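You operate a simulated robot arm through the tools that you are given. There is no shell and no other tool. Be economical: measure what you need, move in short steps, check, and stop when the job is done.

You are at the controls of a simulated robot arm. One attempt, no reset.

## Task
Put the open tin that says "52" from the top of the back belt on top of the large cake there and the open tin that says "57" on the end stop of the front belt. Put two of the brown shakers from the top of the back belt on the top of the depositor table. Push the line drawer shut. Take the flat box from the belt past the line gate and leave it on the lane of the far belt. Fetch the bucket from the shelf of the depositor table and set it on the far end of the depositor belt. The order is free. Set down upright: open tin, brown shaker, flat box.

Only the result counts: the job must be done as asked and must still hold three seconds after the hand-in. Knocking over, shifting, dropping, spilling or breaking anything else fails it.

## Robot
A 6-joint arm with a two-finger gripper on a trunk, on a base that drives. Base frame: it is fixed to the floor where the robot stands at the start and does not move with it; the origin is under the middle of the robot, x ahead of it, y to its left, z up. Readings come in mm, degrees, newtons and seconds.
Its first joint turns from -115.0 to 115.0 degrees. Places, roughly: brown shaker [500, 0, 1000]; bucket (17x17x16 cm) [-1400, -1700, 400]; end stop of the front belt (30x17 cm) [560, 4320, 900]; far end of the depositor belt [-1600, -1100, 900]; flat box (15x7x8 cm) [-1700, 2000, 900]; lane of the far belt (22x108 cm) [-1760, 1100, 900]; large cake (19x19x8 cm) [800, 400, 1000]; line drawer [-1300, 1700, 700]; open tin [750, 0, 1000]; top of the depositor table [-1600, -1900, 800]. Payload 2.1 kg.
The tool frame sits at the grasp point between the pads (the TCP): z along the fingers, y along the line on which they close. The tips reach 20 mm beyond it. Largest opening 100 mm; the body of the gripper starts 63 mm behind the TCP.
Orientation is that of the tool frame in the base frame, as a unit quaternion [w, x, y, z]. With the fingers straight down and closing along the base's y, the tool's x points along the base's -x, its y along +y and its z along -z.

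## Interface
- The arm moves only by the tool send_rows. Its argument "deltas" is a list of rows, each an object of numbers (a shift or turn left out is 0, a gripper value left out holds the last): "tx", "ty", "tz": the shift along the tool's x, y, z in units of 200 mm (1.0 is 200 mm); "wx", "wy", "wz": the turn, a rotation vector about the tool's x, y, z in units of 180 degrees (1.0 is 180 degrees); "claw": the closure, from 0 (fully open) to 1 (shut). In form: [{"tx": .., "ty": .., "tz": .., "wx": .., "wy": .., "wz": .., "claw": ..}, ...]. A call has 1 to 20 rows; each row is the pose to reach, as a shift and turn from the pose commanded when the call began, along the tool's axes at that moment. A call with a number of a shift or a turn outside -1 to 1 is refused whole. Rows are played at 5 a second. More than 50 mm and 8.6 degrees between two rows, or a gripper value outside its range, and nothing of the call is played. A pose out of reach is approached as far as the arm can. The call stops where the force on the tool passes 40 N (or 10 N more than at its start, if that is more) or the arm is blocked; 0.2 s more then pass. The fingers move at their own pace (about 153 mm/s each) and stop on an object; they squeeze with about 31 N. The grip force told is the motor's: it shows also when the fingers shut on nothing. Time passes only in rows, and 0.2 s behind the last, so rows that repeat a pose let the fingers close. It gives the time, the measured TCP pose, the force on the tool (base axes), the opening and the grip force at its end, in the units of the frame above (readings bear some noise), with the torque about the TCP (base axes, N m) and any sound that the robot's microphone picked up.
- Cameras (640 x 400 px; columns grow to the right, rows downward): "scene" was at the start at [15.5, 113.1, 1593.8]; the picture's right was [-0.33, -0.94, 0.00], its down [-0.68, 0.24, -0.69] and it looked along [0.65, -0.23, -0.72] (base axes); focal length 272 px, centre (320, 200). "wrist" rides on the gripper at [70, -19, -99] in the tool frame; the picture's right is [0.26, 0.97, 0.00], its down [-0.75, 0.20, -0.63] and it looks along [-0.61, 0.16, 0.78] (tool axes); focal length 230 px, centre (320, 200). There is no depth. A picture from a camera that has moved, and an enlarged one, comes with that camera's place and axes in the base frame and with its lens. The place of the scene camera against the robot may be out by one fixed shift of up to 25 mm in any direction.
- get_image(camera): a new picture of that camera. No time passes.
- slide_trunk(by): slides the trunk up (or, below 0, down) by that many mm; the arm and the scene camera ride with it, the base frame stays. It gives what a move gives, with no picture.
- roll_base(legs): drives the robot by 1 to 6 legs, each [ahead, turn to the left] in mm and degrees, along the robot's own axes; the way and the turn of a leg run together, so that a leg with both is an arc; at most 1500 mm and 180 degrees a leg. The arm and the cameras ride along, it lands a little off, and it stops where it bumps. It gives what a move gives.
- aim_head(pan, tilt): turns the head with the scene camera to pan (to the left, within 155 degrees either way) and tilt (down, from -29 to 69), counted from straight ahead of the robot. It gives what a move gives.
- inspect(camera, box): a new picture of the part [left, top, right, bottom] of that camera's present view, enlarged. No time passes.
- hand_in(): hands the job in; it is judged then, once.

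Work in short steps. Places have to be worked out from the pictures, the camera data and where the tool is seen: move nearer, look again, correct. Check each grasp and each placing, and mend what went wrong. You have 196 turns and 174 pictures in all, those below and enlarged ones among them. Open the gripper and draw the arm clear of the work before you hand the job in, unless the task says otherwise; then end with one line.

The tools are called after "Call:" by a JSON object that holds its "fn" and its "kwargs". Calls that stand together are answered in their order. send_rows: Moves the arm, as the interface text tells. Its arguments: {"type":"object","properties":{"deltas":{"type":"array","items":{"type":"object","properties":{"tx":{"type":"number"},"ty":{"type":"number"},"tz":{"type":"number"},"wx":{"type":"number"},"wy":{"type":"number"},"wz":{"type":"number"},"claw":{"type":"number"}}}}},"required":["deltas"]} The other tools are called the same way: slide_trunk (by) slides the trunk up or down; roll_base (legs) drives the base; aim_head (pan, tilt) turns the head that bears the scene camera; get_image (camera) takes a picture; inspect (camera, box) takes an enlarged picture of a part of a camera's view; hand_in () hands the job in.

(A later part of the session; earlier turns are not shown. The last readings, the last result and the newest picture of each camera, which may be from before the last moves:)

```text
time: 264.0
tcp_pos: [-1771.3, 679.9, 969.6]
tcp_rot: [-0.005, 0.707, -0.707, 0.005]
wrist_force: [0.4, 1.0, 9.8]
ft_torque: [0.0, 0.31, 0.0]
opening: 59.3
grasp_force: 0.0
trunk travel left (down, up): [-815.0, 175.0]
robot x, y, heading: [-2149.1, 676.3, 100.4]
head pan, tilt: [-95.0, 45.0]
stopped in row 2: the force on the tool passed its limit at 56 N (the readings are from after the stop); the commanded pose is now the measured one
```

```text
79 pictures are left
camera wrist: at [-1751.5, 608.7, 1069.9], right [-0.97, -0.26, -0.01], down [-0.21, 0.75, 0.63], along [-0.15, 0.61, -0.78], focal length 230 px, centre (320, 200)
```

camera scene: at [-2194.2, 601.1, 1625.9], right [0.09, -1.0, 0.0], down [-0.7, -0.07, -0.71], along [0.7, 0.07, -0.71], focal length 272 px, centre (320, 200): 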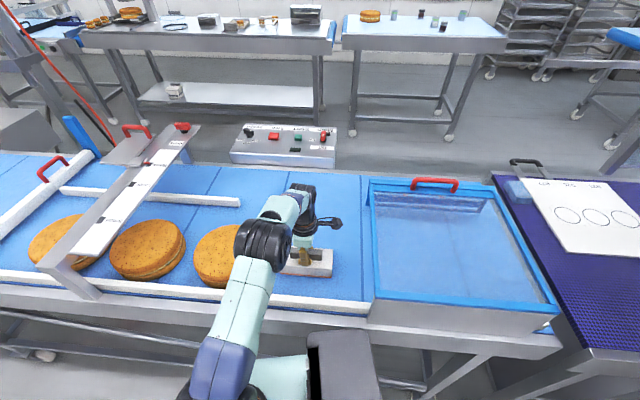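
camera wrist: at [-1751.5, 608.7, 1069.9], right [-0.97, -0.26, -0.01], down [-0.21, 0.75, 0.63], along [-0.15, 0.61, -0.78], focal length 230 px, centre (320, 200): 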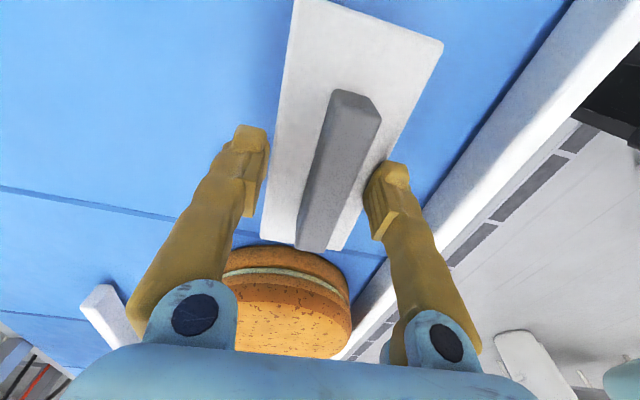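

Released, with a fingertip on the plate. I rise straight up.

Call:
{"fn": "send_rows", "kwargs": {"deltas": [{"tz": -0.1}, {"tz": -0.25}, {"tz": -0.45}, {"tz": -0.6}]}}

Call:
{"fn": "get_image", "kwargs": {"camera": "wrist"}}

Call:
{"fn": "inspect", "kwargs": {"camera": "scene", "box": [180, 180, 400, 330]}}

```text
time: 265.0
tcp_pos: [-1771.2, 680.2, 1089.8]
tcp_rot: [-0.002, 0.707, -0.707, 0.004]
wrist_force: [0.2, -0.1, 0.8]
ft_torque: [-0.01, -0.01, -0.04]
opening: 60.0
grasp_force: 0.0
trunk travel left (down, up): [-815.0, 175.0]
robot x, y, heading: [-2149.7, 679.2, 100.5]
head pan, tilt: [-95.0, 45.0]
```

```text
78 pictures are left
camera wrist: at [-1752.4, 609.1, 1189.1], right [-0.97, -0.26, -0.01], down [-0.21, 0.75, 0.63], along [-0.15, 0.61, -0.78], focal length 230 px, centre (320, 200)
```

wrist: 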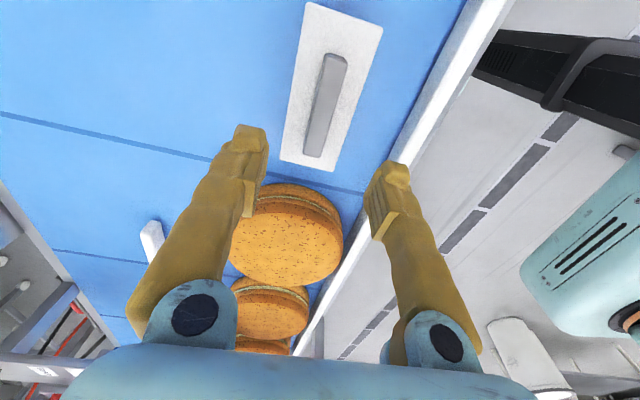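

```text
2.67 times, centred on (290, 255) of scene
camera zoom: at [-2194.7, 601.0, 1625.9], right [0.09, -1.0, 0.0], down [-0.7, -0.07, -0.71], along [0.7, 0.07, -0.71], focal length 726 px, centre (400, 53)
```

zoom: 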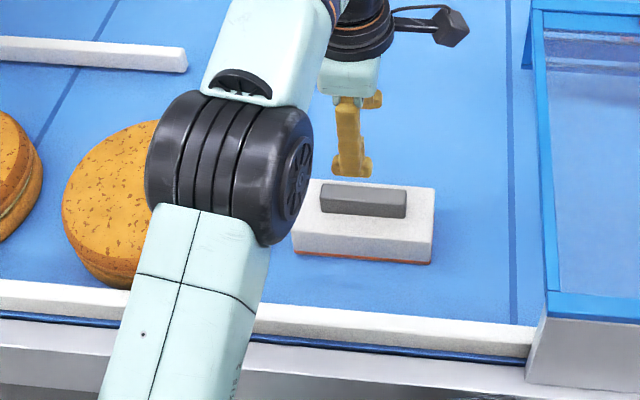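

The box lies flat and free in the lane. I fold the arm back over the platform.

Call:
{"fn": "send_rows", "kwargs": {"deltas": [{"ty": 0.16, "tx": -0.12, "tz": -0.06}, {"ty": 0.32, "tx": -0.25, "tz": -0.12}, {"ty": 0.48, "tx": -0.375, "tz": -0.18}, {"ty": 0.64, "tx": -0.5, "tz": -0.24}, {"ty": 0.8, "tx": -0.625, "tz": -0.3}, {"ty": 0.97, "tx": -0.75, "tz": -0.36}]}}

Call:
{"fn": "send_rows", "kwargs": {"deltas": [{"ty": 0.18, "tx": -0.07, "wz": -0.011}, {"ty": 0.36, "tx": -0.14, "wz": -0.022}, {"ty": 0.54, "tx": -0.21, "wz": -0.033}, {"ty": 0.72, "tx": -0.28, "wz": -0.045}, {"ty": 0.9, "tx": -0.35, "wz": -0.057}]}}

```text
time: 266.4
tcp_pos: [-1968.2, 829.6, 1158.7]
tcp_rot: [0.003, -0.707, 0.707, -0.005]
wrist_force: [-0.8, -0.9, -0.6]
ft_torque: [-0.01, 0.0, 0.02]
opening: 59.9
grasp_force: 0.0
trunk travel left (down, up): [-815.0, 175.0]
robot x, y, heading: [-2149.3, 675.4, 100.2]
head pan, tilt: [-95.0, 45.0]
```

```text
time: 267.6
tcp_pos: [-2149.4, 901.4, 1157.5]
tcp_rot: [-0.003, 0.768, -0.641, 0.005]
wrist_force: [-0.6, 0.4, 0.0]
ft_torque: [0.02, -0.02, -0.02]
opening: 60.2
grasp_force: 0.1
out of reach, approached as far as the arm can: row 3, 4
trunk travel left (down, up): [-815.0, 175.0]
robot x, y, heading: [-2146.5, 678.5, 100.5]
head pan, tilt: [-95.0, 45.0]
```

Now I drive around the south end back to the east side: first along the west aisle.

Call:
{"fn": "roll_base", "kwargs": {"legs": [[500, 0], [0, 110], [450, 0], [0, 60], [1500, 0], [1500, 0]]}}

Call:
{"fn": "roll_base", "kwargs": {"legs": [[800, 0], [0, 90], [1250, 0]]}}

```text
time: 294.3
tcp_pos: [-2727.6, -2307.7, 1157.9]
tcp_rot: [-0.004, 0.72, 0.694, -0.003]
wrist_force: [0.0, -0.1, -0.6]
ft_torque: [0.04, -0.01, 0.02]
opening: 60.1
grasp_force: 0.1
trunk travel left (down, up): [-815.0, 175.0]
robot x, y, heading: [-2677.0, -2091.6, -92.1]
head pan, tilt: [-95.0, 45.0]
```

```text
time: 308.2
tcp_pos: [-1274.6, -2973.5, 1158.2]
tcp_rot: [-0.001, 0.012, 1.0, -0.004]
wrist_force: [0.2, -0.2, -0.6]
ft_torque: [0.0, 0.03, 0.01]
opening: 59.9
grasp_force: 0.0
trunk travel left (down, up): [-815.0, 175.0]
robot x, y, heading: [-1492.1, -2925.0, -1.5]
head pan, tilt: [-95.0, 45.0]
```

Next I drive past the table corner and north up the east aisle to look at the drawer.

Call:
{"fn": "roll_base", "kwargs": {"legs": [[190, 0], [0, 47], [744, 0], [0, 37.5], [1500, 0], [1500, 0]]}}

Call:
{"fn": "aim_head", "kwargs": {"pan": 30, "tilt": 22}}

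Call:
{"fn": "get_image", "kwargs": {"camera": "scene"}}

```text
time: 331.3
tcp_pos: [-326.3, 763.8, 1157.3]
tcp_rot: [0.002, -0.653, 0.757, -0.004]
wrist_force: [-0.2, 0.8, -0.1]
ft_torque: [-0.01, 0.01, 0.02]
opening: 59.9
grasp_force: 0.2
trunk travel left (down, up): [-815.0, 175.0]
robot x, y, heading: [-400.0, 552.7, 81.8]
head pan, tilt: [-95.0, 45.0]
```

```text
time: 333.3
tcp_pos: [-323.9, 763.0, 1157.7]
tcp_rot: [0.002, -0.653, 0.757, -0.004]
wrist_force: [-0.2, 0.0, -0.4]
ft_torque: [0.02, 0.03, -0.04]
opening: 60.2
grasp_force: 0.1
trunk travel left (down, up): [-815.0, 175.0]
robot x, y, heading: [-398.5, 551.5, 81.7]
head pan, tilt: [30.0, 22.0]
```

```text
76 pictures are left
camera scene: at [-579.9, 599.5, 1661.3], right [0.93, 0.37, 0.0], down [0.14, -0.35, -0.93], along [-0.34, 0.86, -0.37], focal length 272 px, centre (320, 200)
```

scene: 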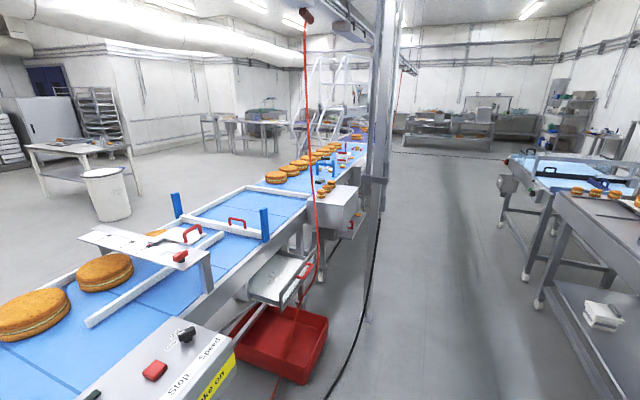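

Call:
{"fn": "inspect", "kwargs": {"camera": "scene", "box": [200, 180, 400, 390]}}

```text
1.90 times, centred on (300, 285) of scene
camera zoom: at [-579.9, 599.5, 1661.3], right [0.93, 0.37, 0.0], down [0.14, -0.35, -0.93], along [-0.34, 0.86, -0.37], focal length 518 px, centre (358, 38)
```

zoom: 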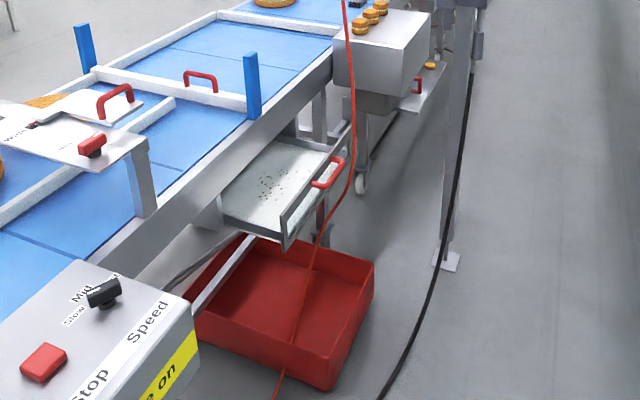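

The drawer (red-handled panel near x≈-1130, y≈1535–1830) is open toward the aisle. I drive to face it from (-450,1690).

Call:
{"fn": "roll_base", "kwargs": {"legs": [[0, 11], [1135, 0], [0, 87]]}}

Call:
{"fn": "aim_head", "kwargs": {"pan": 0, "tilt": 38}}

Call:
{"fn": "get_image", "kwargs": {"camera": "scene"}}

```text
time: 343.5
tcp_pos: [-667.2, 1740.2, 1157.3]
tcp_rot: [-0.004, 1.0, -0.013, 0.0]
wrist_force: [-0.4, 0.2, 1.2]
ft_torque: [-0.02, -0.02, 0.02]
opening: 60.0
grasp_force: 0.2
trunk travel left (down, up): [-815.0, 175.0]
robot x, y, heading: [-445.4, 1692.8, 178.6]
head pan, tilt: [30.0, 22.0]
```

```text
time: 344.5
tcp_pos: [-666.0, 1738.7, 1157.0]
tcp_rot: [-0.005, 1.0, -0.013, 0.001]
wrist_force: [-0.3, 0.6, 0.0]
ft_torque: [0.02, 0.03, -0.02]
opening: 60.3
grasp_force: 0.0
trunk travel left (down, up): [-815.0, 175.0]
robot x, y, heading: [-446.3, 1691.7, 178.7]
head pan, tilt: [0.0, 38.0]
```

```text
74 pictures are left
camera scene: at [-479.1, 1552.2, 1636.2], right [0.03, 1.0, 0.0], down [0.61, -0.02, -0.79], along [-0.79, 0.02, -0.62], focal length 272 px, centre (320, 200)
```

scene: 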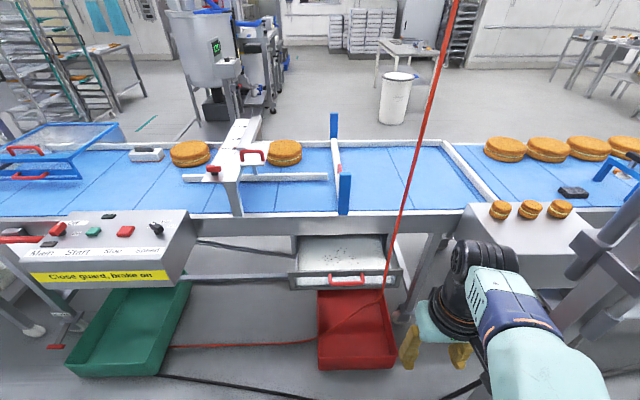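

The drawer panel is centred near y≈1670 at x≈-1160, with the red cord to the north at y≥1780. I lower the trunk 360 mm, close the fingers, tilt 45° and extend toward it.

Call:
{"fn": "slide_trunk", "kwargs": {"by": -360}}

Call:
{"fn": "send_rows", "kwargs": {"deltas": [{"tx": -0.2, "ty": 0.1, "wy": -0.042, "claw": 1}, {"tx": -0.4, "ty": 0.2, "wy": -0.084, "claw": 1}, {"tx": -0.6, "ty": 0.3, "wy": -0.126, "claw": 1}, {"tx": -0.8, "ty": 0.4, "wy": -0.168, "claw": 1}, {"tx": -0.95, "ty": 0.5, "wy": -0.21, "claw": 1}, {"tx": -1.0, "ty": 0.6, "wy": -0.25, "claw": 1}]}}

Call:
{"fn": "get_image", "kwargs": {"camera": "wrist"}}

Call:
{"fn": "get_image", "kwargs": {"camera": "scene"}}

```text
time: 348.0
tcp_pos: [-666.8, 1738.9, 797.1]
tcp_rot: [-0.004, 1.0, -0.014, 0.001]
wrist_force: [0.5, 0.8, 0.3]
ft_torque: [0.02, 0.02, 0.02]
opening: 59.8
grasp_force: 0.2
trunk travel left (down, up): [-455.0, 535.0]
robot x, y, heading: [-449.5, 1693.1, 178.6]
head pan, tilt: [0.0, 38.0]
```

```text
time: 349.4
tcp_pos: [-871.0, 1622.9, 794.2]
tcp_rot: [-0.009, 0.924, -0.01, -0.381]
wrist_force: [-0.9, -0.8, -0.5]
ft_torque: [-0.01, 0.01, 0.0]
opening: 0.0
grasp_force: 30.3
trunk travel left (down, up): [-455.0, 535.0]
robot x, y, heading: [-447.0, 1695.1, 178.5]
head pan, tilt: [0.0, 38.0]
```

```text
73 pictures are left
camera wrist: at [-749.2, 1638.1, 816.1], right [0.16, -0.97, -0.19], down [-0.09, -0.21, 0.97], along [-0.98, -0.14, -0.12], focal length 230 px, centre (320, 200)
```

wrist: 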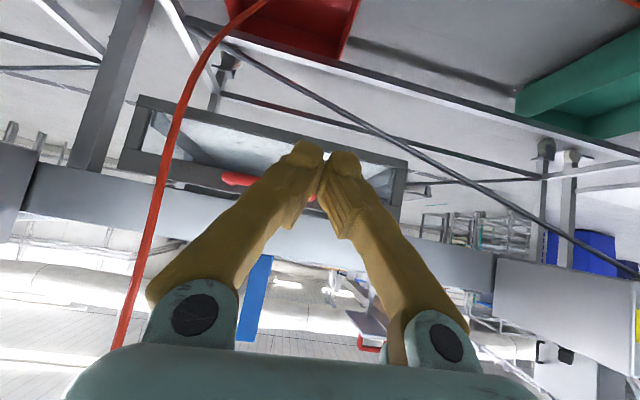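

```text
72 pictures are left
camera scene: at [-479.2, 1552.0, 1276.1], right [0.03, 1.0, 0.0], down [0.62, -0.02, -0.79], along [-0.79, 0.02, -0.62], focal length 272 px, centre (320, 200)
```

scene: 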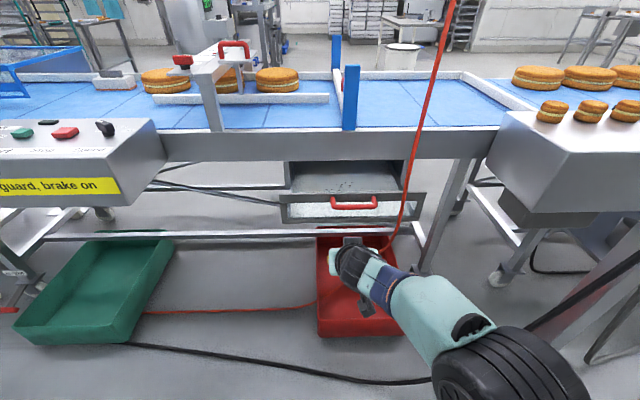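

Panel: z≈630–755, y≈1440–1905, handle centre y≈1674. I drive 165 mm ahead (staying short of the floor hose) and lower the hand to z≈710.

Call:
{"fn": "roll_base", "kwargs": {"legs": [[165, 0]]}}

Call:
{"fn": "send_rows", "kwargs": {"deltas": [{"tz": 0.15, "tx": 0.15}, {"tz": 0.3, "tx": 0.3}]}}

Call:
{"fn": "get_image", "kwargs": {"camera": "scene"}}

Call:
{"fn": "get_image", "kwargs": {"camera": "wrist"}}

```text
time: 350.8
tcp_pos: [-1033.2, 1627.0, 795.2]
tcp_rot: [-0.009, 0.924, -0.009, -0.382]
wrist_force: [-0.2, 0.6, -0.2]
ft_torque: [0.0, -0.03, 0.01]
opening: 0.0
grasp_force: 29.5
trunk travel left (down, up): [-455.0, 535.0]
robot x, y, heading: [-611.9, 1696.8, 178.8]
head pan, tilt: [0.0, 38.0]
```

```text
time: 351.4
tcp_pos: [-1030.7, 1628.9, 710.5]
tcp_rot: [-0.009, 0.924, -0.01, -0.381]
wrist_force: [-0.3, 0.0, -0.5]
ft_torque: [-0.04, -0.04, -0.01]
opening: 0.0
grasp_force: 29.6
trunk travel left (down, up): [-455.0, 535.0]
robot x, y, heading: [-610.9, 1695.2, 178.7]
head pan, tilt: [0.0, 38.0]
```

```text
71 pictures are left
camera scene: at [-642.5, 1556.2, 1276.1], right [0.02, 1.0, 0.0], down [0.62, -0.01, -0.79], along [-0.79, 0.02, -0.62], focal length 272 px, centre (320, 200)
```

scene: 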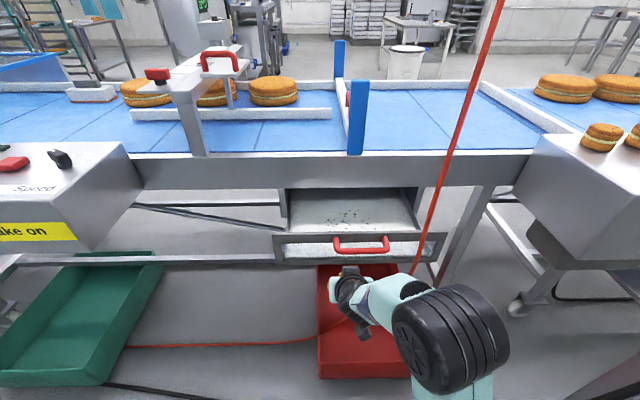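

```text
70 pictures are left
camera wrist: at [-910.3, 1643.3, 731.6], right [0.16, -0.97, -0.19], down [-0.09, -0.21, 0.97], along [-0.98, -0.14, -0.12], focal length 230 px, centre (320, 200)
```

wrist: 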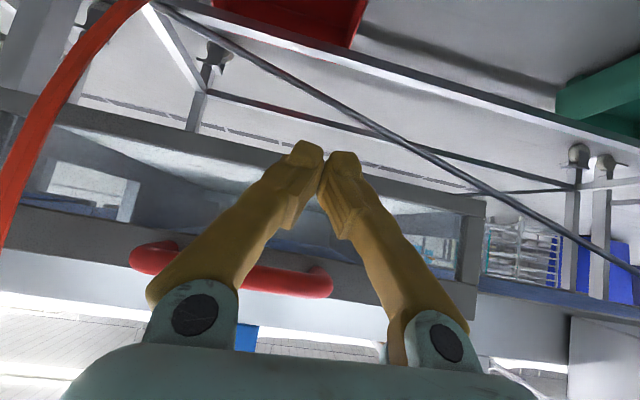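

The drawer front is a frame: top bar z≈760–795 with the handle at y 1589–1757. I aim at the top bar south of the handle: y≈1545, tip z≈775.

Call:
{"fn": "send_rows", "kwargs": {"deltas": [{"tz": -0.14, "tx": -0.14, "ty": 0.2}, {"tz": -0.285, "tx": -0.285, "ty": 0.41}]}}

Call:
{"fn": "send_rows", "kwargs": {"deltas": [{"tz": 0.07, "tx": -0.07}, {"tz": 0.14, "tx": -0.14}, {"tz": 0.21, "tx": -0.21}, {"tz": 0.28, "tx": -0.28}]}}

Call:
{"fn": "get_image", "kwargs": {"camera": "wrist"}}

Call:
{"fn": "get_image", "kwargs": {"camera": "scene"}}

```text
refused: row 1 steps farther than a row can; nothing moved
```

```text
time: 352.4
tcp_pos: [-1113.2, 1629.7, 710.8]
tcp_rot: [-0.009, 0.924, -0.01, -0.382]
wrist_force: [1.1, -1.6, -1.7]
ft_torque: [0.03, -0.04, 0.06]
opening: 0.2
grasp_force: 29.6
trunk travel left (down, up): [-455.0, 535.0]
robot x, y, heading: [-612.7, 1698.5, 178.7]
head pan, tilt: [0.0, 38.0]
```

```text
69 pictures are left
camera wrist: at [-991.0, 1644.8, 731.5], right [0.16, -0.97, -0.19], down [-0.09, -0.21, 0.97], along [-0.98, -0.14, -0.12], focal length 230 px, centre (320, 200)
```

wrist: 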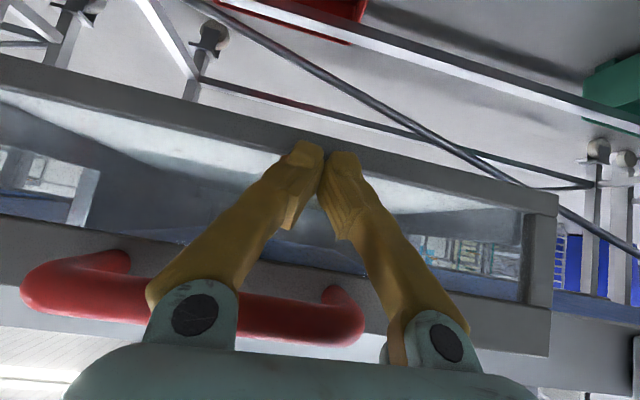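

```text
68 pictures are left
camera scene: at [-641.8, 1556.3, 1276.1], right [0.02, 1.0, 0.0], down [0.62, -0.01, -0.79], along [-0.79, 0.02, -0.62], focal length 272 px, centre (320, 200)
```

scene: 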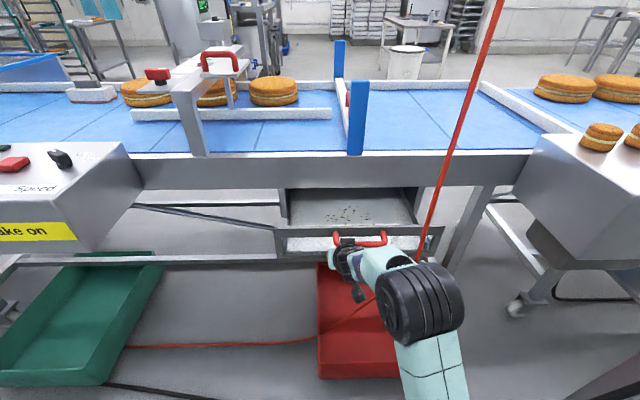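

Panel face at x≈-1176, top bar z 755–803. I back 30 mm, rise to z≈797 and go to y≈1520.

Call:
{"fn": "send_rows", "kwargs": {"deltas": [{"tz": -0.106, "tx": 0.106}, {"tz": -0.21, "tx": 0.003, "ty": 0.14}, {"tz": -0.31, "tx": -0.1, "ty": 0.28}, {"tz": -0.4135, "tx": -0.2015, "ty": 0.42}, {"tz": -0.4135, "tx": -0.2015, "ty": 0.55}]}}

Call:
{"fn": "send_rows", "kwargs": {"deltas": [{"tz": 0.1, "tx": -0.1}, {"tz": 0.2, "tx": -0.2}, {"tz": 0.27, "tx": -0.27}, {"tz": 0.34, "tx": -0.34}]}}

Call:
{"fn": "get_image", "kwargs": {"camera": "wrist"}}

```text
time: 353.6
tcp_pos: [-1084.6, 1517.6, 795.4]
tcp_rot: [-0.009, 0.925, -0.009, -0.381]
wrist_force: [-0.5, 0.1, -0.5]
ft_torque: [0.01, -0.02, -0.02]
opening: 0.0
grasp_force: 29.5
trunk travel left (down, up): [-455.0, 535.0]
robot x, y, heading: [-609.6, 1694.6, 179.0]
head pan, tilt: [0.0, 38.0]
```

```text
time: 354.6
tcp_pos: [-1179.6, 1520.7, 795.7]
tcp_rot: [-0.009, 0.924, -0.01, -0.383]
wrist_force: [4.2, -2.0, 5.9]
ft_torque: [-0.02, 0.06, 0.02]
opening: 0.0
grasp_force: 29.0
trunk travel left (down, up): [-455.0, 535.0]
robot x, y, heading: [-610.2, 1693.3, 179.0]
head pan, tilt: [0.0, 38.0]
```

```text
67 pictures are left
camera wrist: at [-1058.4, 1535.3, 817.5], right [0.16, -0.97, -0.19], down [-0.09, -0.21, 0.97], along [-0.98, -0.14, -0.12], focal length 230 px, centre (320, 200)
```

wrist: 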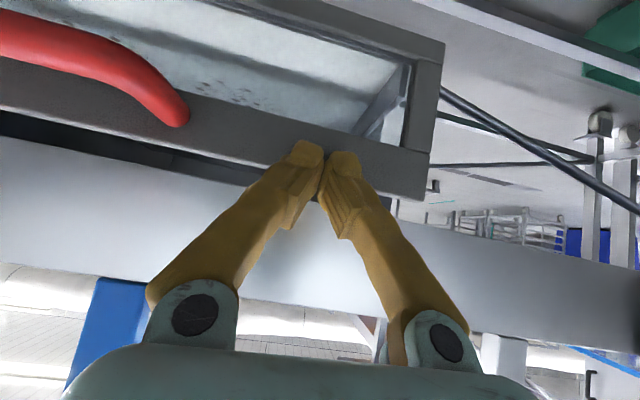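

The tips bear on the top bar. I keep pushing in 20 mm steps until it stops.

Call:
{"fn": "send_rows", "kwargs": {"deltas": [{"tz": 0.06, "tx": -0.06}, {"tz": 0.12, "tx": -0.12}, {"tz": 0.18, "tx": -0.18}, {"tz": 0.24, "tx": -0.24}, {"tz": 0.3, "tx": -0.3}]}}

Call:
{"fn": "get_image", "kwargs": {"camera": "scene"}}

Call:
{"fn": "get_image", "kwargs": {"camera": "wrist"}}

```text
time: 355.8
tcp_pos: [-1200.6, 1539.5, 779.6]
tcp_rot: [-0.01, 0.925, -0.009, -0.381]
wrist_force: [5.0, -1.6, -0.2]
ft_torque: [-0.05, 0.0, 0.07]
opening: 0.1
grasp_force: 29.0
out of reach, approached as far as the arm can: row 1, 2, 3, 4, 5
trunk travel left (down, up): [-455.0, 535.0]
robot x, y, heading: [-613.5, 1691.9, 178.7]
head pan, tilt: [0.0, 38.0]
```

```text
66 pictures are left
camera scene: at [-640.7, 1555.8, 1276.0], right [0.02, 1.0, 0.0], down [0.61, -0.01, -0.79], along [-0.79, 0.02, -0.61], focal length 272 px, centre (320, 200)
```

scene: 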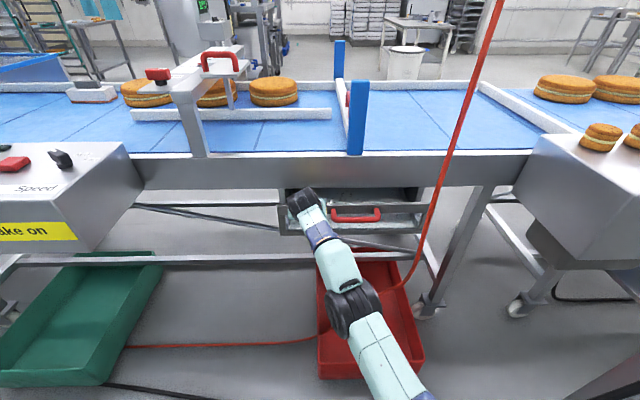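

```text
65 pictures are left
camera wrist: at [-1080.0, 1553.9, 800.4], right [0.16, -0.97, -0.19], down [-0.09, -0.21, 0.97], along [-0.98, -0.14, -0.12], focal length 230 px, centre (320, 200)
```

wrist: 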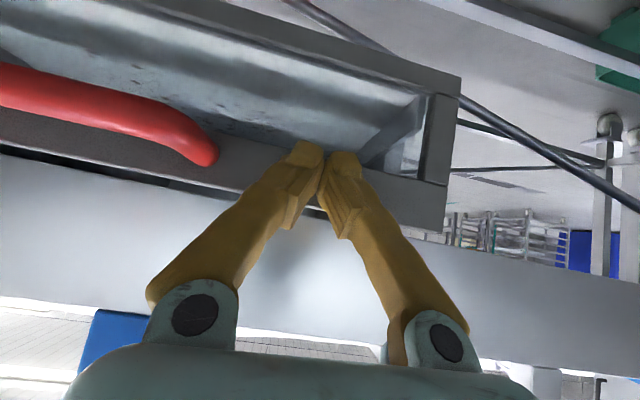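

The arm is fully extended and the drawer moves with only ~5 N. I push on by driving 45 mm.

Call:
{"fn": "roll_base", "kwargs": {"legs": [[45, 0]]}}

Call:
{"fn": "get_image", "kwargs": {"camera": "scene"}}

```text
time: 356.7
tcp_pos: [-1247.2, 1540.6, 779.8]
tcp_rot: [-0.008, 0.924, -0.009, -0.382]
wrist_force: [-1.4, -0.4, -0.1]
ft_torque: [0.0, 0.0, 0.0]
opening: 0.0
grasp_force: 29.2
trunk travel left (down, up): [-455.0, 535.0]
robot x, y, heading: [-656.4, 1699.5, 178.9]
head pan, tilt: [0.0, 38.0]
```

```text
64 pictures are left
camera scene: at [-688.1, 1557.3, 1276.1], right [0.02, 1.0, 0.0], down [0.62, -0.01, -0.79], along [-0.79, 0.02, -0.62], focal length 272 px, centre (320, 200)
```

scene: 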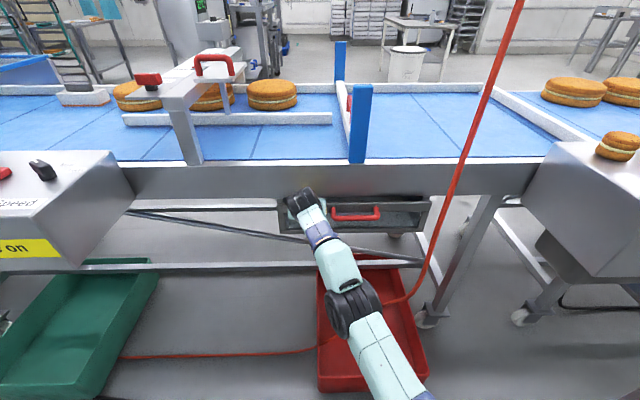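

Call:
{"fn": "get_image", "kwargs": {"camera": "wrist"}}

Call:
{"fn": "inspect", "kwargs": {"camera": "scene", "box": [250, 160, 450, 285]}}

```text
63 pictures are left
camera wrist: at [-1126.6, 1554.8, 800.2], right [0.16, -0.97, -0.19], down [-0.09, -0.21, 0.97], along [-0.98, -0.14, -0.12], focal length 230 px, centre (320, 200)
```

wrist: 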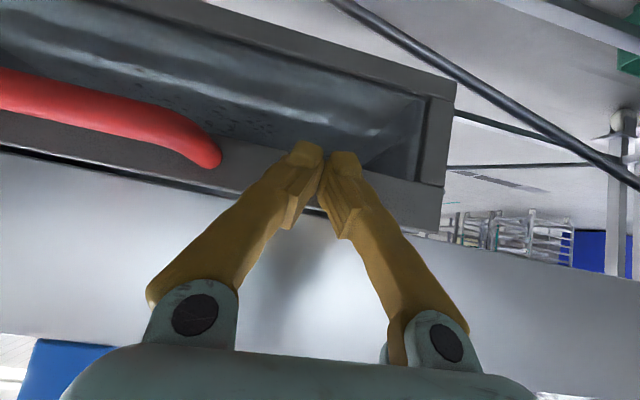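

```text
3.20 times, centred on (350, 222) of scene
camera zoom: at [-688.1, 1557.3, 1276.1], right [0.02, 1.0, 0.0], down [0.62, -0.01, -0.79], along [-0.79, 0.02, -0.62], focal length 871 px, centre (224, 128)
```

zoom: 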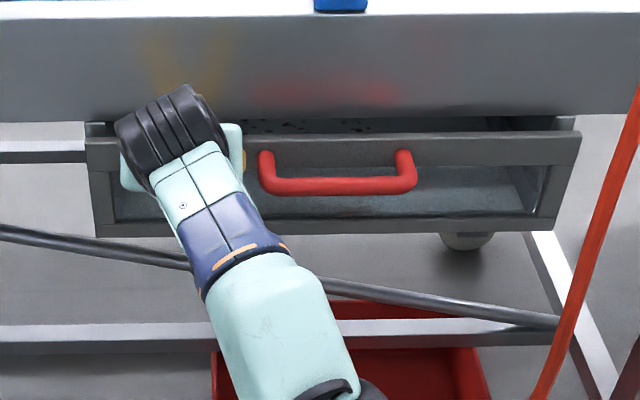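

A slit remains. I push 35 mm more by driving.

Call:
{"fn": "roll_base", "kwargs": {"legs": [[35, 0]]}}

Call:
{"fn": "inspect", "kwargs": {"camera": "scene", "box": [250, 160, 450, 285]}}

```text
time: 357.6
tcp_pos: [-1267.3, 1539.9, 780.5]
tcp_rot: [-0.008, 0.926, -0.009, -0.377]
wrist_force: [13.2, 2.2, 3.3]
ft_torque: [-0.01, 0.07, 0.08]
opening: 0.0
grasp_force: 29.7
trunk travel left (down, up): [-455.0, 535.0]
robot x, y, heading: [-685.1, 1699.8, 178.9]
head pan, tilt: [0.0, 38.0]
stopped in leg 1: the force on the tool passed its limit at 78 N (the readings are from after the stop); the commanded pose is now the measured one
```

```text
3.20 times, centred on (350, 222) of scene
camera zoom: at [-709.5, 1558.7, 1276.3], right [0.02, 1.0, 0.0], down [0.61, -0.01, -0.79], along [-0.79, 0.02, -0.61], focal length 871 px, centre (224, 128)
```

zoom: 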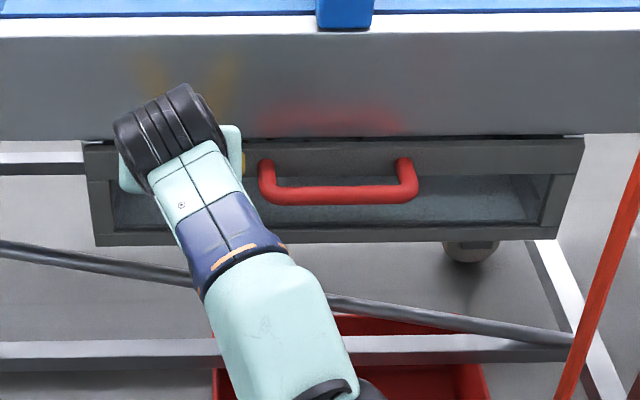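

The drawer hit its stop and sits flush. I back away 350 mm and verify that it stays shut.

Call:
{"fn": "roll_base", "kwargs": {"legs": [[-350, 0]]}}

Call:
{"fn": "inspect", "kwargs": {"camera": "scene", "box": [200, 120, 480, 295]}}

```text
time: 359.9
tcp_pos: [-925.1, 1532.0, 777.8]
tcp_rot: [-0.01, 0.926, -0.011, -0.376]
wrist_force: [0.8, -0.3, -0.3]
ft_torque: [-0.03, -0.02, -0.01]
opening: 0.1
grasp_force: 29.5
trunk travel left (down, up): [-455.0, 535.0]
robot x, y, heading: [-339.4, 1688.8, 178.9]
head pan, tilt: [0.0, 38.0]
```

```text
2.29 times, centred on (340, 208) of scene
camera zoom: at [-367.4, 1550.5, 1276.1], right [0.02, 1.0, 0.0], down [0.62, -0.01, -0.79], along [-0.79, 0.02, -0.62], focal length 622 px, centre (274, 183)
```

zoom: 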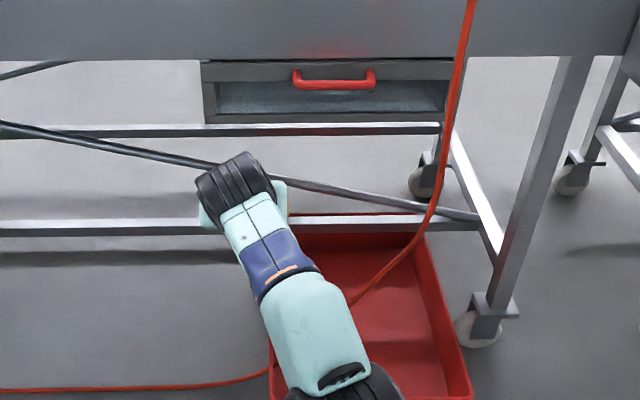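

Drawer is shut. I retract the arm to tool-down.

Call:
{"fn": "send_rows", "kwargs": {"deltas": [{"tz": -0.13, "tx": 0.07, "wy": 0.035, "claw": 0}, {"tz": -0.26, "tx": 0.14, "wy": 0.07}, {"tz": -0.39, "tx": 0.21, "wy": 0.105}, {"tz": -0.52, "tx": 0.28, "wy": 0.14}, {"tz": -0.65, "tx": 0.35, "wy": 0.18}, {"tz": -0.78, "tx": 0.42, "wy": 0.215}, {"tz": -0.92, "tx": 0.495, "wy": 0.25}]}}

Call:
{"fn": "send_rows", "kwargs": {"deltas": [{"tx": 0.2, "ty": -0.12}, {"tx": 0.4, "ty": -0.24}, {"tx": 0.6, "ty": -0.36}, {"tx": 0.75, "ty": -0.48}]}}

```text
time: 361.5
tcp_pos: [-721.5, 1531.8, 829.0]
tcp_rot: [-0.005, 1.0, -0.012, -0.009]
wrist_force: [0.3, 0.4, 0.8]
ft_torque: [-0.01, -0.01, 0.01]
opening: 99.9
grasp_force: 0.0
out of reach, approached as far as the arm can: row 3, 4, 5, 6, 7
trunk travel left (down, up): [-455.0, 535.0]
robot x, y, heading: [-341.3, 1694.9, 178.9]
head pan, tilt: [0.0, 38.0]
```

```text
time: 362.5
tcp_pos: [-566.6, 1626.9, 831.5]
tcp_rot: [-0.005, 1.0, -0.012, 0.007]
wrist_force: [0.5, 0.5, 0.4]
ft_torque: [0.01, 0.02, -0.02]
opening: 100.1
grasp_force: 0.0
trunk travel left (down, up): [-455.0, 535.0]
robot x, y, heading: [-341.8, 1692.2, 178.9]
head pan, tilt: [0.0, 38.0]
```

Next, tin 57: raise the trunk 340 mm and drive back to the back belt.

Call:
{"fn": "slide_trunk", "kwargs": {"by": 340}}

Call:
{"fn": "roll_base", "kwargs": {"legs": [[0, 91], [1400, 0], [400, 0], [0, 90], [400, 0]]}}

Call:
{"fn": "aim_head", "kwargs": {"pan": 0, "tilt": 45}}

Call:
{"fn": "get_image", "kwargs": {"camera": "scene"}}

Call:
{"fn": "get_image", "kwargs": {"camera": "wrist"}}

```text
time: 365.8
tcp_pos: [-566.5, 1627.4, 1171.9]
tcp_rot: [-0.005, 1.0, -0.012, 0.007]
wrist_force: [-0.3, -0.5, 0.7]
ft_torque: [-0.03, -0.01, 0.0]
opening: 99.9
grasp_force: 0.0
trunk travel left (down, up): [-795.0, 195.0]
robot x, y, heading: [-337.2, 1688.8, 178.8]
head pan, tilt: [0.0, 38.0]
```

```text
time: 384.5
tcp_pos: [276.0, -53.5, 1171.8]
tcp_rot: [-0.007, 0.027, 1.0, -0.005]
wrist_force: [-0.3, 0.9, -0.5]
ft_torque: [-0.02, -0.02, 0.01]
opening: 100.1
grasp_force: 0.1
trunk travel left (down, up): [-795.0, 195.0]
robot x, y, heading: [47.1, -112.2, -3.0]
head pan, tilt: [0.0, 38.0]
```

```text
time: 385.1
tcp_pos: [276.9, -53.1, 1172.5]
tcp_rot: [-0.008, 0.028, 1.0, -0.005]
wrist_force: [-0.4, 1.3, -0.2]
ft_torque: [0.01, 0.0, 0.0]
opening: 100.0
grasp_force: 0.1
trunk travel left (down, up): [-795.0, 195.0]
robot x, y, heading: [50.1, -112.0, -3.0]
head pan, tilt: [0.0, 45.0]
```

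```text
59 pictures are left
camera scene: at [75.5, 28.4, 1605.9], right [-0.05, -1.0, 0.0], down [-0.71, 0.04, -0.71], along [0.71, -0.04, -0.71], focal length 272 px, centre (320, 200)
```

scene: 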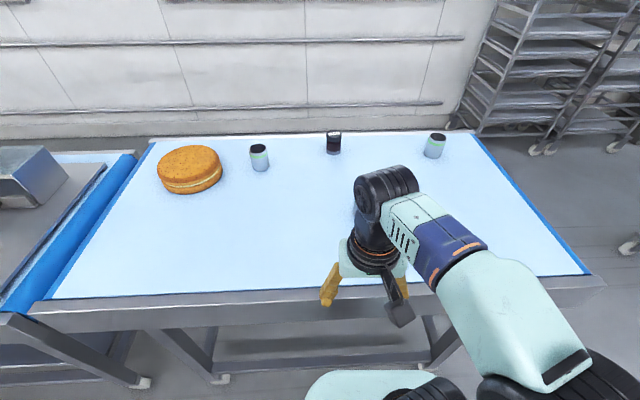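

```text
58 pictures are left
camera wrist: at [209.2, -67.7, 1272.1], right [-0.21, 0.98, -0.01], down [0.77, 0.17, 0.62], along [0.6, 0.12, -0.79], focal length 230 px, centre (320, 200)
```

wrist: 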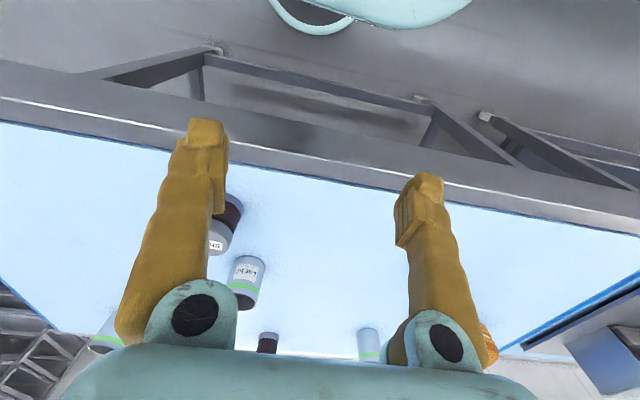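

I drive 110 mm nearer and take a close wrist look at tin 57.

Call:
{"fn": "roll_base", "kwargs": {"legs": [[115, 3]]}}

Call:
{"fn": "send_rows", "kwargs": {"deltas": [{"tx": -0.2, "ty": -0.06}, {"tx": -0.4, "ty": -0.12}, {"tx": -0.6, "ty": -0.18}, {"tx": -0.75, "ty": -0.25}]}}

Call:
{"fn": "get_image", "kwargs": {"camera": "wrist"}}

```text
time: 386.4
tcp_pos: [388.5, -43.5, 1172.4]
tcp_rot: [-0.007, 0.0, 1.0, -0.004]
wrist_force: [-0.6, 0.1, -0.8]
ft_torque: [-0.01, 0.01, 0.0]
opening: 99.9
grasp_force: 0.0
trunk travel left (down, up): [-795.0, 195.0]
robot x, y, heading: [164.7, -113.4, 0.1]
head pan, tilt: [0.0, 45.0]
```

```text
time: 387.4
tcp_pos: [541.4, -93.9, 1168.3]
tcp_rot: [-0.008, 0.0, 1.0, -0.004]
wrist_force: [0.4, 0.3, 0.7]
ft_torque: [-0.04, 0.04, -0.01]
opening: 99.9
grasp_force: 0.1
trunk travel left (down, up): [-795.0, 195.0]
robot x, y, heading: [168.3, -113.4, 0.0]
head pan, tilt: [0.0, 45.0]
```

```text
57 pictures are left
camera wrist: at [475.1, -111.9, 1268.9], right [-0.26, 0.97, 0.0], down [0.76, 0.21, 0.62], along [0.6, 0.16, -0.79], focal length 230 px, centre (320, 200)
```

wrist: 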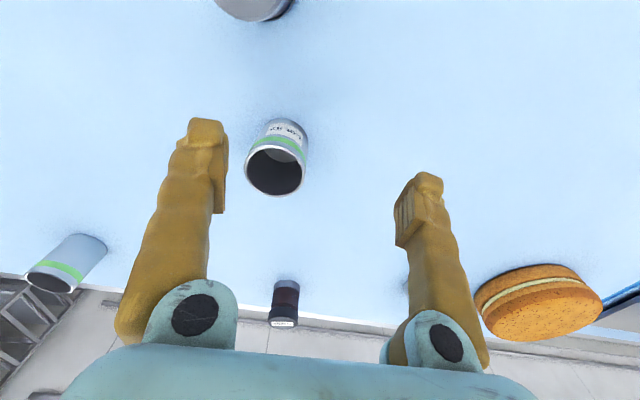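

Tin 57 top centre is (601,-125), 57 mm wide. I tilt 20°, descend around it and close.

Call:
{"fn": "send_rows", "kwargs": {"deltas": [{"tx": -0.1, "ty": -0.05, "wy": -0.037}, {"tx": -0.2, "ty": -0.1, "wy": -0.074}, {"tx": -0.305, "ty": -0.155, "wy": -0.111}, {"tx": -0.305, "ty": -0.155, "wy": -0.111, "tz": 0.17}, {"tx": -0.305, "ty": -0.155, "wy": -0.111, "tz": 0.34}, {"tx": -0.305, "ty": -0.155, "wy": -0.111, "tz": 0.5}, {"tx": -0.305, "ty": -0.155, "wy": -0.111, "tz": 0.65}]}}

Call:
{"fn": "get_image", "kwargs": {"camera": "wrist"}}

```text
time: 389.0
tcp_pos: [600.1, -123.7, 1038.9]
tcp_rot: [0.167, 0.0, 0.986, -0.005]
wrist_force: [-0.3, 0.3, 0.5]
ft_torque: [0.01, 0.01, -0.02]
opening: 100.0
grasp_force: 0.0
trunk travel left (down, up): [-795.0, 195.0]
robot x, y, heading: [160.1, -113.6, 0.2]
head pan, tilt: [0.0, 45.0]
```

```text
56 pictures are left
camera wrist: at [503.4, -142.5, 1110.3], right [-0.24, 0.97, -0.09], down [0.5, 0.21, 0.84], along [0.83, 0.16, -0.54], focal length 230 px, centre (320, 200)
```

wrist: 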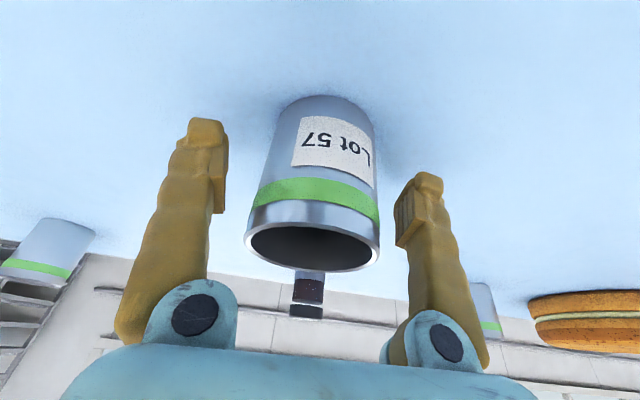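

"Lot 57" is confirmed and centred. I close and lift 150 mm.

Call:
{"fn": "send_rows", "kwargs": {"deltas": [{"claw": 0.3}, {"claw": 0.6}, {"claw": 1.0}, {"claw": 1.0}, {"claw": 1.0}, {"claw": 1.0, "tz": -0.17, "tx": -0.0616}, {"claw": 1.0, "tz": -0.34, "tx": -0.123}, {"claw": 1.0, "tz": -0.51, "tx": -0.185}, {"claw": 1.0, "tz": -0.68, "tx": -0.246}]}}

Call:
{"fn": "send_rows", "kwargs": {"deltas": [{"tx": 0.2, "tz": -0.07}, {"tx": 0.4, "tz": -0.14}, {"tx": 0.6, "tz": -0.21}, {"tx": 0.8, "tz": -0.28}, {"tx": 0.95, "tz": -0.33}]}}

```text
time: 391.0
tcp_pos: [599.8, -124.3, 1183.4]
tcp_rot: [0.166, -0.001, 0.986, -0.005]
wrist_force: [0.8, 0.1, 0.0]
ft_torque: [-0.01, -0.02, 0.01]
opening: 58.7
grasp_force: 30.6
trunk travel left (down, up): [-795.0, 195.0]
robot x, y, heading: [160.7, -116.3, 0.2]
head pan, tilt: [0.0, 45.0]
```

```text
time: 392.2
tcp_pos: [460.0, -127.9, 1188.4]
tcp_rot: [0.164, -0.001, 0.986, -0.005]
wrist_force: [0.2, -0.5, 0.2]
ft_torque: [-0.02, 0.02, 0.0]
opening: 58.8
grasp_force: 30.9
out of reach, approached as far as the arm can: row 4, 5
trunk travel left (down, up): [-795.0, 195.0]
robot x, y, heading: [164.4, -113.2, 0.4]
head pan, tilt: [0.0, 45.0]
```

Tin 57 is held upright at 20° tilt. I drive north toward the end stop of the front belt.

Call:
{"fn": "roll_base", "kwargs": {"legs": [[-330, 0], [0, 90], [1500, 0], [1500, 0], [600, 0]]}}

Call:
{"fn": "aim_head", "kwargs": {"pan": -45, "tilt": 32}}

Call:
{"fn": "get_image", "kwargs": {"camera": "scene"}}

```text
time: 415.2
tcp_pos: [-236.8, 3753.7, 1189.5]
tcp_rot: [-0.119, 0.71, -0.685, -0.116]
wrist_force: [0.8, -0.7, -0.5]
ft_torque: [-0.01, 0.04, 0.04]
opening: 58.5
grasp_force: 30.8
trunk travel left (down, up): [-795.0, 195.0]
robot x, y, heading: [-244.6, 3458.1, 91.9]
head pan, tilt: [0.0, 45.0]
```

```text
time: 416.3
tcp_pos: [-237.9, 3755.7, 1189.2]
tcp_rot: [-0.118, 0.71, -0.685, -0.117]
wrist_force: [0.2, -1.2, -1.0]
ft_torque: [0.01, 0.0, 0.02]
opening: 58.4
grasp_force: 31.0
trunk travel left (down, up): [-795.0, 195.0]
robot x, y, heading: [-245.8, 3454.6, 92.0]
head pan, tilt: [-45.0, 32.0]
```

```text
55 pictures are left
camera scene: at [-320.2, 3459.4, 1625.3], right [0.73, -0.68, 0.0], down [-0.36, -0.39, -0.85], along [0.58, 0.62, -0.53], focal length 272 px, centre (320, 200)
```

scene: 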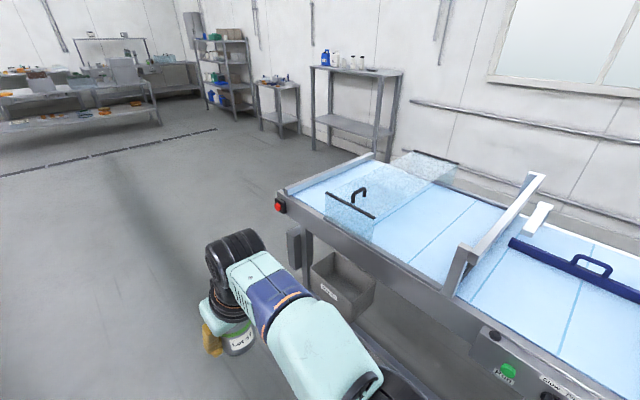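

Call:
{"fn": "inspect", "kwargs": {"camera": "scene", "box": [260, 140, 480, 290]}}

```text
2.67 times, centred on (370, 215) of scene
camera zoom: at [-320.2, 3459.4, 1625.3], right [0.73, -0.68, 0.0], down [-0.36, -0.39, -0.85], along [0.58, 0.62, -0.53], focal length 726 px, centre (187, 160)
```

zoom: 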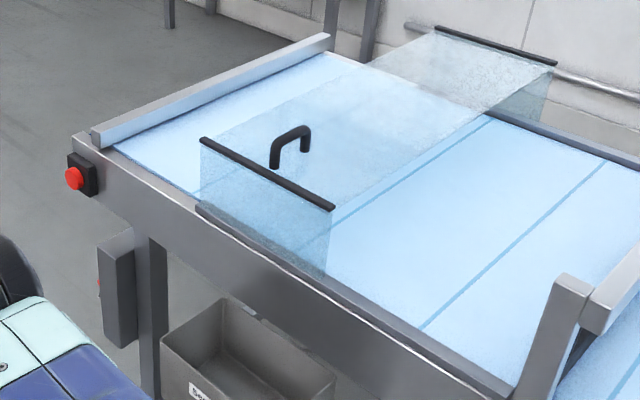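

The end-stop strip lies between the end bar (y≈4410) and the glass guard (y≤4140). I drive so the hand faces it at y≈4320.

Call:
{"fn": "roll_base", "kwargs": {"legs": [[865, 0], [0, -92], [330, 0]]}}

Call:
{"fn": "aim_head", "kwargs": {"pan": 0, "tilt": 48}}

Call:
{"fn": "get_image", "kwargs": {"camera": "scene"}}

Call:
{"fn": "get_image", "kwargs": {"camera": "wrist"}}

```text
time: 426.5
tcp_pos: [351.9, 4308.4, 1188.6]
tcp_rot: [0.167, -0.007, 0.986, -0.003]
wrist_force: [0.2, -0.6, -0.6]
ft_torque: [-0.01, 0.03, -0.04]
opening: 58.1
grasp_force: 31.0
trunk travel left (down, up): [-795.0, 195.0]
robot x, y, heading: [56.3, 4318.7, 0.8]
head pan, tilt: [-45.0, 32.0]
```

```text
time: 427.6
tcp_pos: [351.4, 4309.2, 1189.1]
tcp_rot: [0.166, -0.007, 0.986, -0.004]
wrist_force: [-0.8, 0.8, -1.4]
ft_torque: [0.03, 0.01, 0.05]
opening: 58.3
grasp_force: 31.9
trunk travel left (down, up): [-795.0, 195.0]
robot x, y, heading: [55.6, 4320.8, 0.6]
head pan, tilt: [0.0, 48.0]
```

```text
53 pictures are left
camera scene: at [72.8, 4461.7, 1601.7], right [0.01, -1.0, 0.0], down [-0.74, -0.01, -0.67], along [0.67, 0.01, -0.74], focal length 272 px, centre (320, 200)
```

scene: 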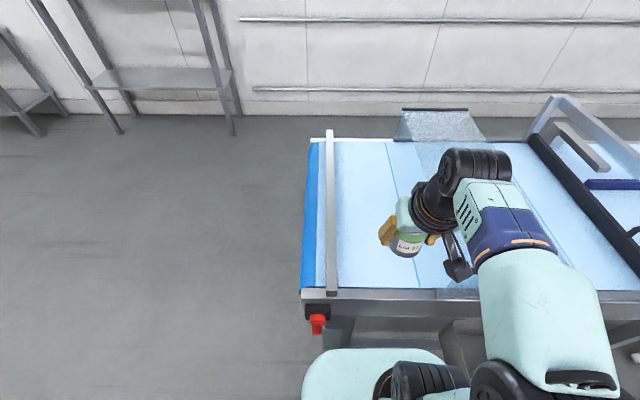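

```text
52 pictures are left
camera wrist: at [255.5, 4289.0, 1260.7], right [-0.26, 0.96, -0.09], down [0.5, 0.21, 0.84], along [0.83, 0.17, -0.54], focal length 230 px, centre (320, 200)
```

wrist: 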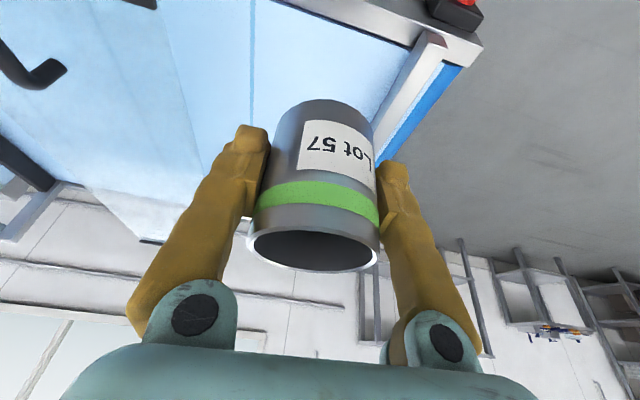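

I lower the trunk 80 mm and extend the tin over (530,4325).

Call:
{"fn": "slide_trunk", "kwargs": {"by": -80}}

Call:
{"fn": "send_rows", "kwargs": {"deltas": [{"tx": -0.2, "tz": 0.07, "ty": 0.02}, {"tx": -0.4, "tz": 0.14, "ty": 0.04}, {"tx": -0.62, "tz": 0.217, "ty": 0.06}, {"tx": -0.84, "tz": 0.293, "ty": 0.08}, {"tx": -0.775, "tz": 0.48, "ty": 0.08}, {"tx": -0.71, "tz": 0.66, "ty": 0.08}, {"tx": -0.645, "tz": 0.85, "ty": 0.08}]}}

Call:
{"fn": "get_image", "kwargs": {"camera": "wrist"}}

```text
time: 428.8
tcp_pos: [352.8, 4309.3, 1109.5]
tcp_rot: [0.166, -0.006, 0.986, -0.005]
wrist_force: [0.6, 0.9, -0.6]
ft_torque: [-0.01, -0.03, -0.01]
opening: 58.1
grasp_force: 31.1
trunk travel left (down, up): [-715.0, 275.0]
robot x, y, heading: [55.1, 4323.9, 0.9]
head pan, tilt: [0.0, 48.0]
```

```text
time: 430.4
tcp_pos: [529.2, 4326.9, 990.6]
tcp_rot: [0.165, -0.007, 0.986, -0.004]
wrist_force: [-0.3, -1.1, 0.3]
ft_torque: [0.0, 0.01, -0.03]
opening: 58.3
grasp_force: 31.1
trunk travel left (down, up): [-715.0, 275.0]
robot x, y, heading: [59.2, 4322.7, 1.0]
head pan, tilt: [0.0, 48.0]
```

```text
51 pictures are left
camera wrist: at [433.4, 4306.5, 1063.0], right [-0.26, 0.96, -0.09], down [0.5, 0.21, 0.84], along [0.83, 0.17, -0.54], focal length 230 px, centre (320, 200)
```

wrist: 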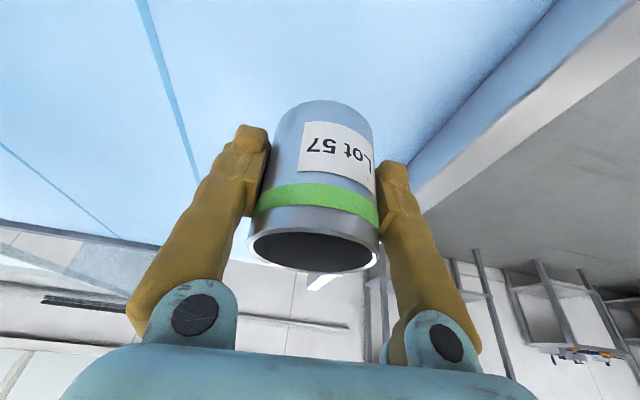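

Call:
{"fn": "send_rows", "kwargs": {"deltas": [{"tz": 0.06, "tx": 0.021}, {"tz": 0.1, "tx": 0.035}, {"tz": 0.125, "tx": 0.044}]}}

```text
time: 431.2
tcp_pos: [528.4, 4324.9, 966.0]
tcp_rot: [0.167, -0.006, 0.986, -0.003]
wrist_force: [1.5, 0.1, -0.8]
ft_torque: [0.0, -0.02, 0.0]
opening: 58.3
grasp_force: 31.3
trunk travel left (down, up): [-715.0, 275.0]
robot x, y, heading: [58.9, 4319.7, 0.9]
head pan, tilt: [0.0, 48.0]
```

No contact yet at 966; I continue in small steps.

Call:
{"fn": "send_rows", "kwargs": {"deltas": [{"tz": 0.012, "tx": 0.004}, {"tz": 0.024, "tx": 0.008}, {"tz": 0.034, "tx": 0.012}]}}

Call:
{"fn": "inspect", "kwargs": {"camera": "wrist", "box": [220, 60, 420, 185]}}

```text
time: 432.0
tcp_pos: [529.0, 4325.5, 957.0]
tcp_rot: [0.166, -0.008, 0.986, -0.004]
wrist_force: [0.5, 0.7, 0.1]
ft_torque: [-0.01, 0.0, 0.0]
opening: 58.2
grasp_force: 31.3
trunk travel left (down, up): [-715.0, 275.0]
robot x, y, heading: [56.4, 4321.1, 0.5]
head pan, tilt: [0.0, 48.0]
```

```text
3.20 times, centred on (320, 122) of wrist
camera zoom: at [432.4, 4306.1, 1028.8], right [-0.26, 0.96, -0.09], down [0.5, 0.21, 0.84], along [0.83, 0.17, -0.54], focal length 736 px, centre (320, 448)
```

zoom: 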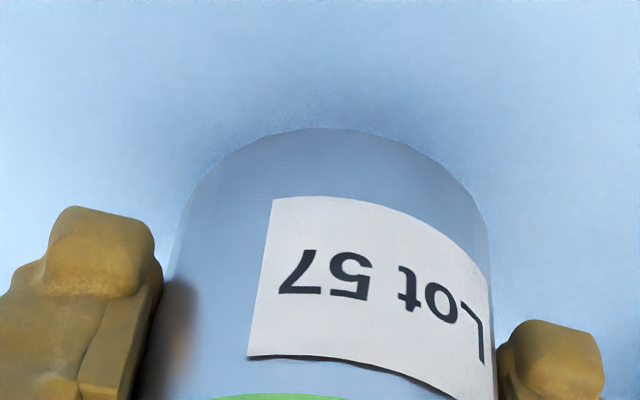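

Call:
{"fn": "send_rows", "kwargs": {"deltas": [{"tz": 0.0095, "tx": 0.0033}, {"tz": 0.019, "tx": 0.0066}, {"tz": 0.0284, "tx": 0.01}]}}

```text
time: 432.8
tcp_pos: [528.3, 4326.1, 950.6]
tcp_rot: [0.166, -0.007, 0.986, -0.005]
wrist_force: [0.0, -0.1, -1.3]
ft_torque: [0.02, -0.05, 0.0]
opening: 58.0
grasp_force: 30.9
trunk travel left (down, up): [-715.0, 275.0]
robot x, y, heading: [57.5, 4319.9, 0.8]
head pan, tilt: [0.0, 48.0]
```

Call:
{"fn": "send_rows", "kwargs": {"deltas": [{"tz": 0.0095, "tx": 0.0033}, {"tz": 0.019, "tx": 0.0066}, {"tz": 0.0284, "tx": 0.01}]}}

```text
time: 433.6
tcp_pos: [530.8, 4325.2, 944.4]
tcp_rot: [0.165, -0.007, 0.986, -0.004]
wrist_force: [-0.7, -0.2, -1.3]
ft_torque: [0.0, -0.03, -0.01]
opening: 58.0
grasp_force: 30.5
trunk travel left (down, up): [-715.0, 275.0]
robot x, y, heading: [52.7, 4321.0, 0.7]
head pan, tilt: [0.0, 48.0]
```

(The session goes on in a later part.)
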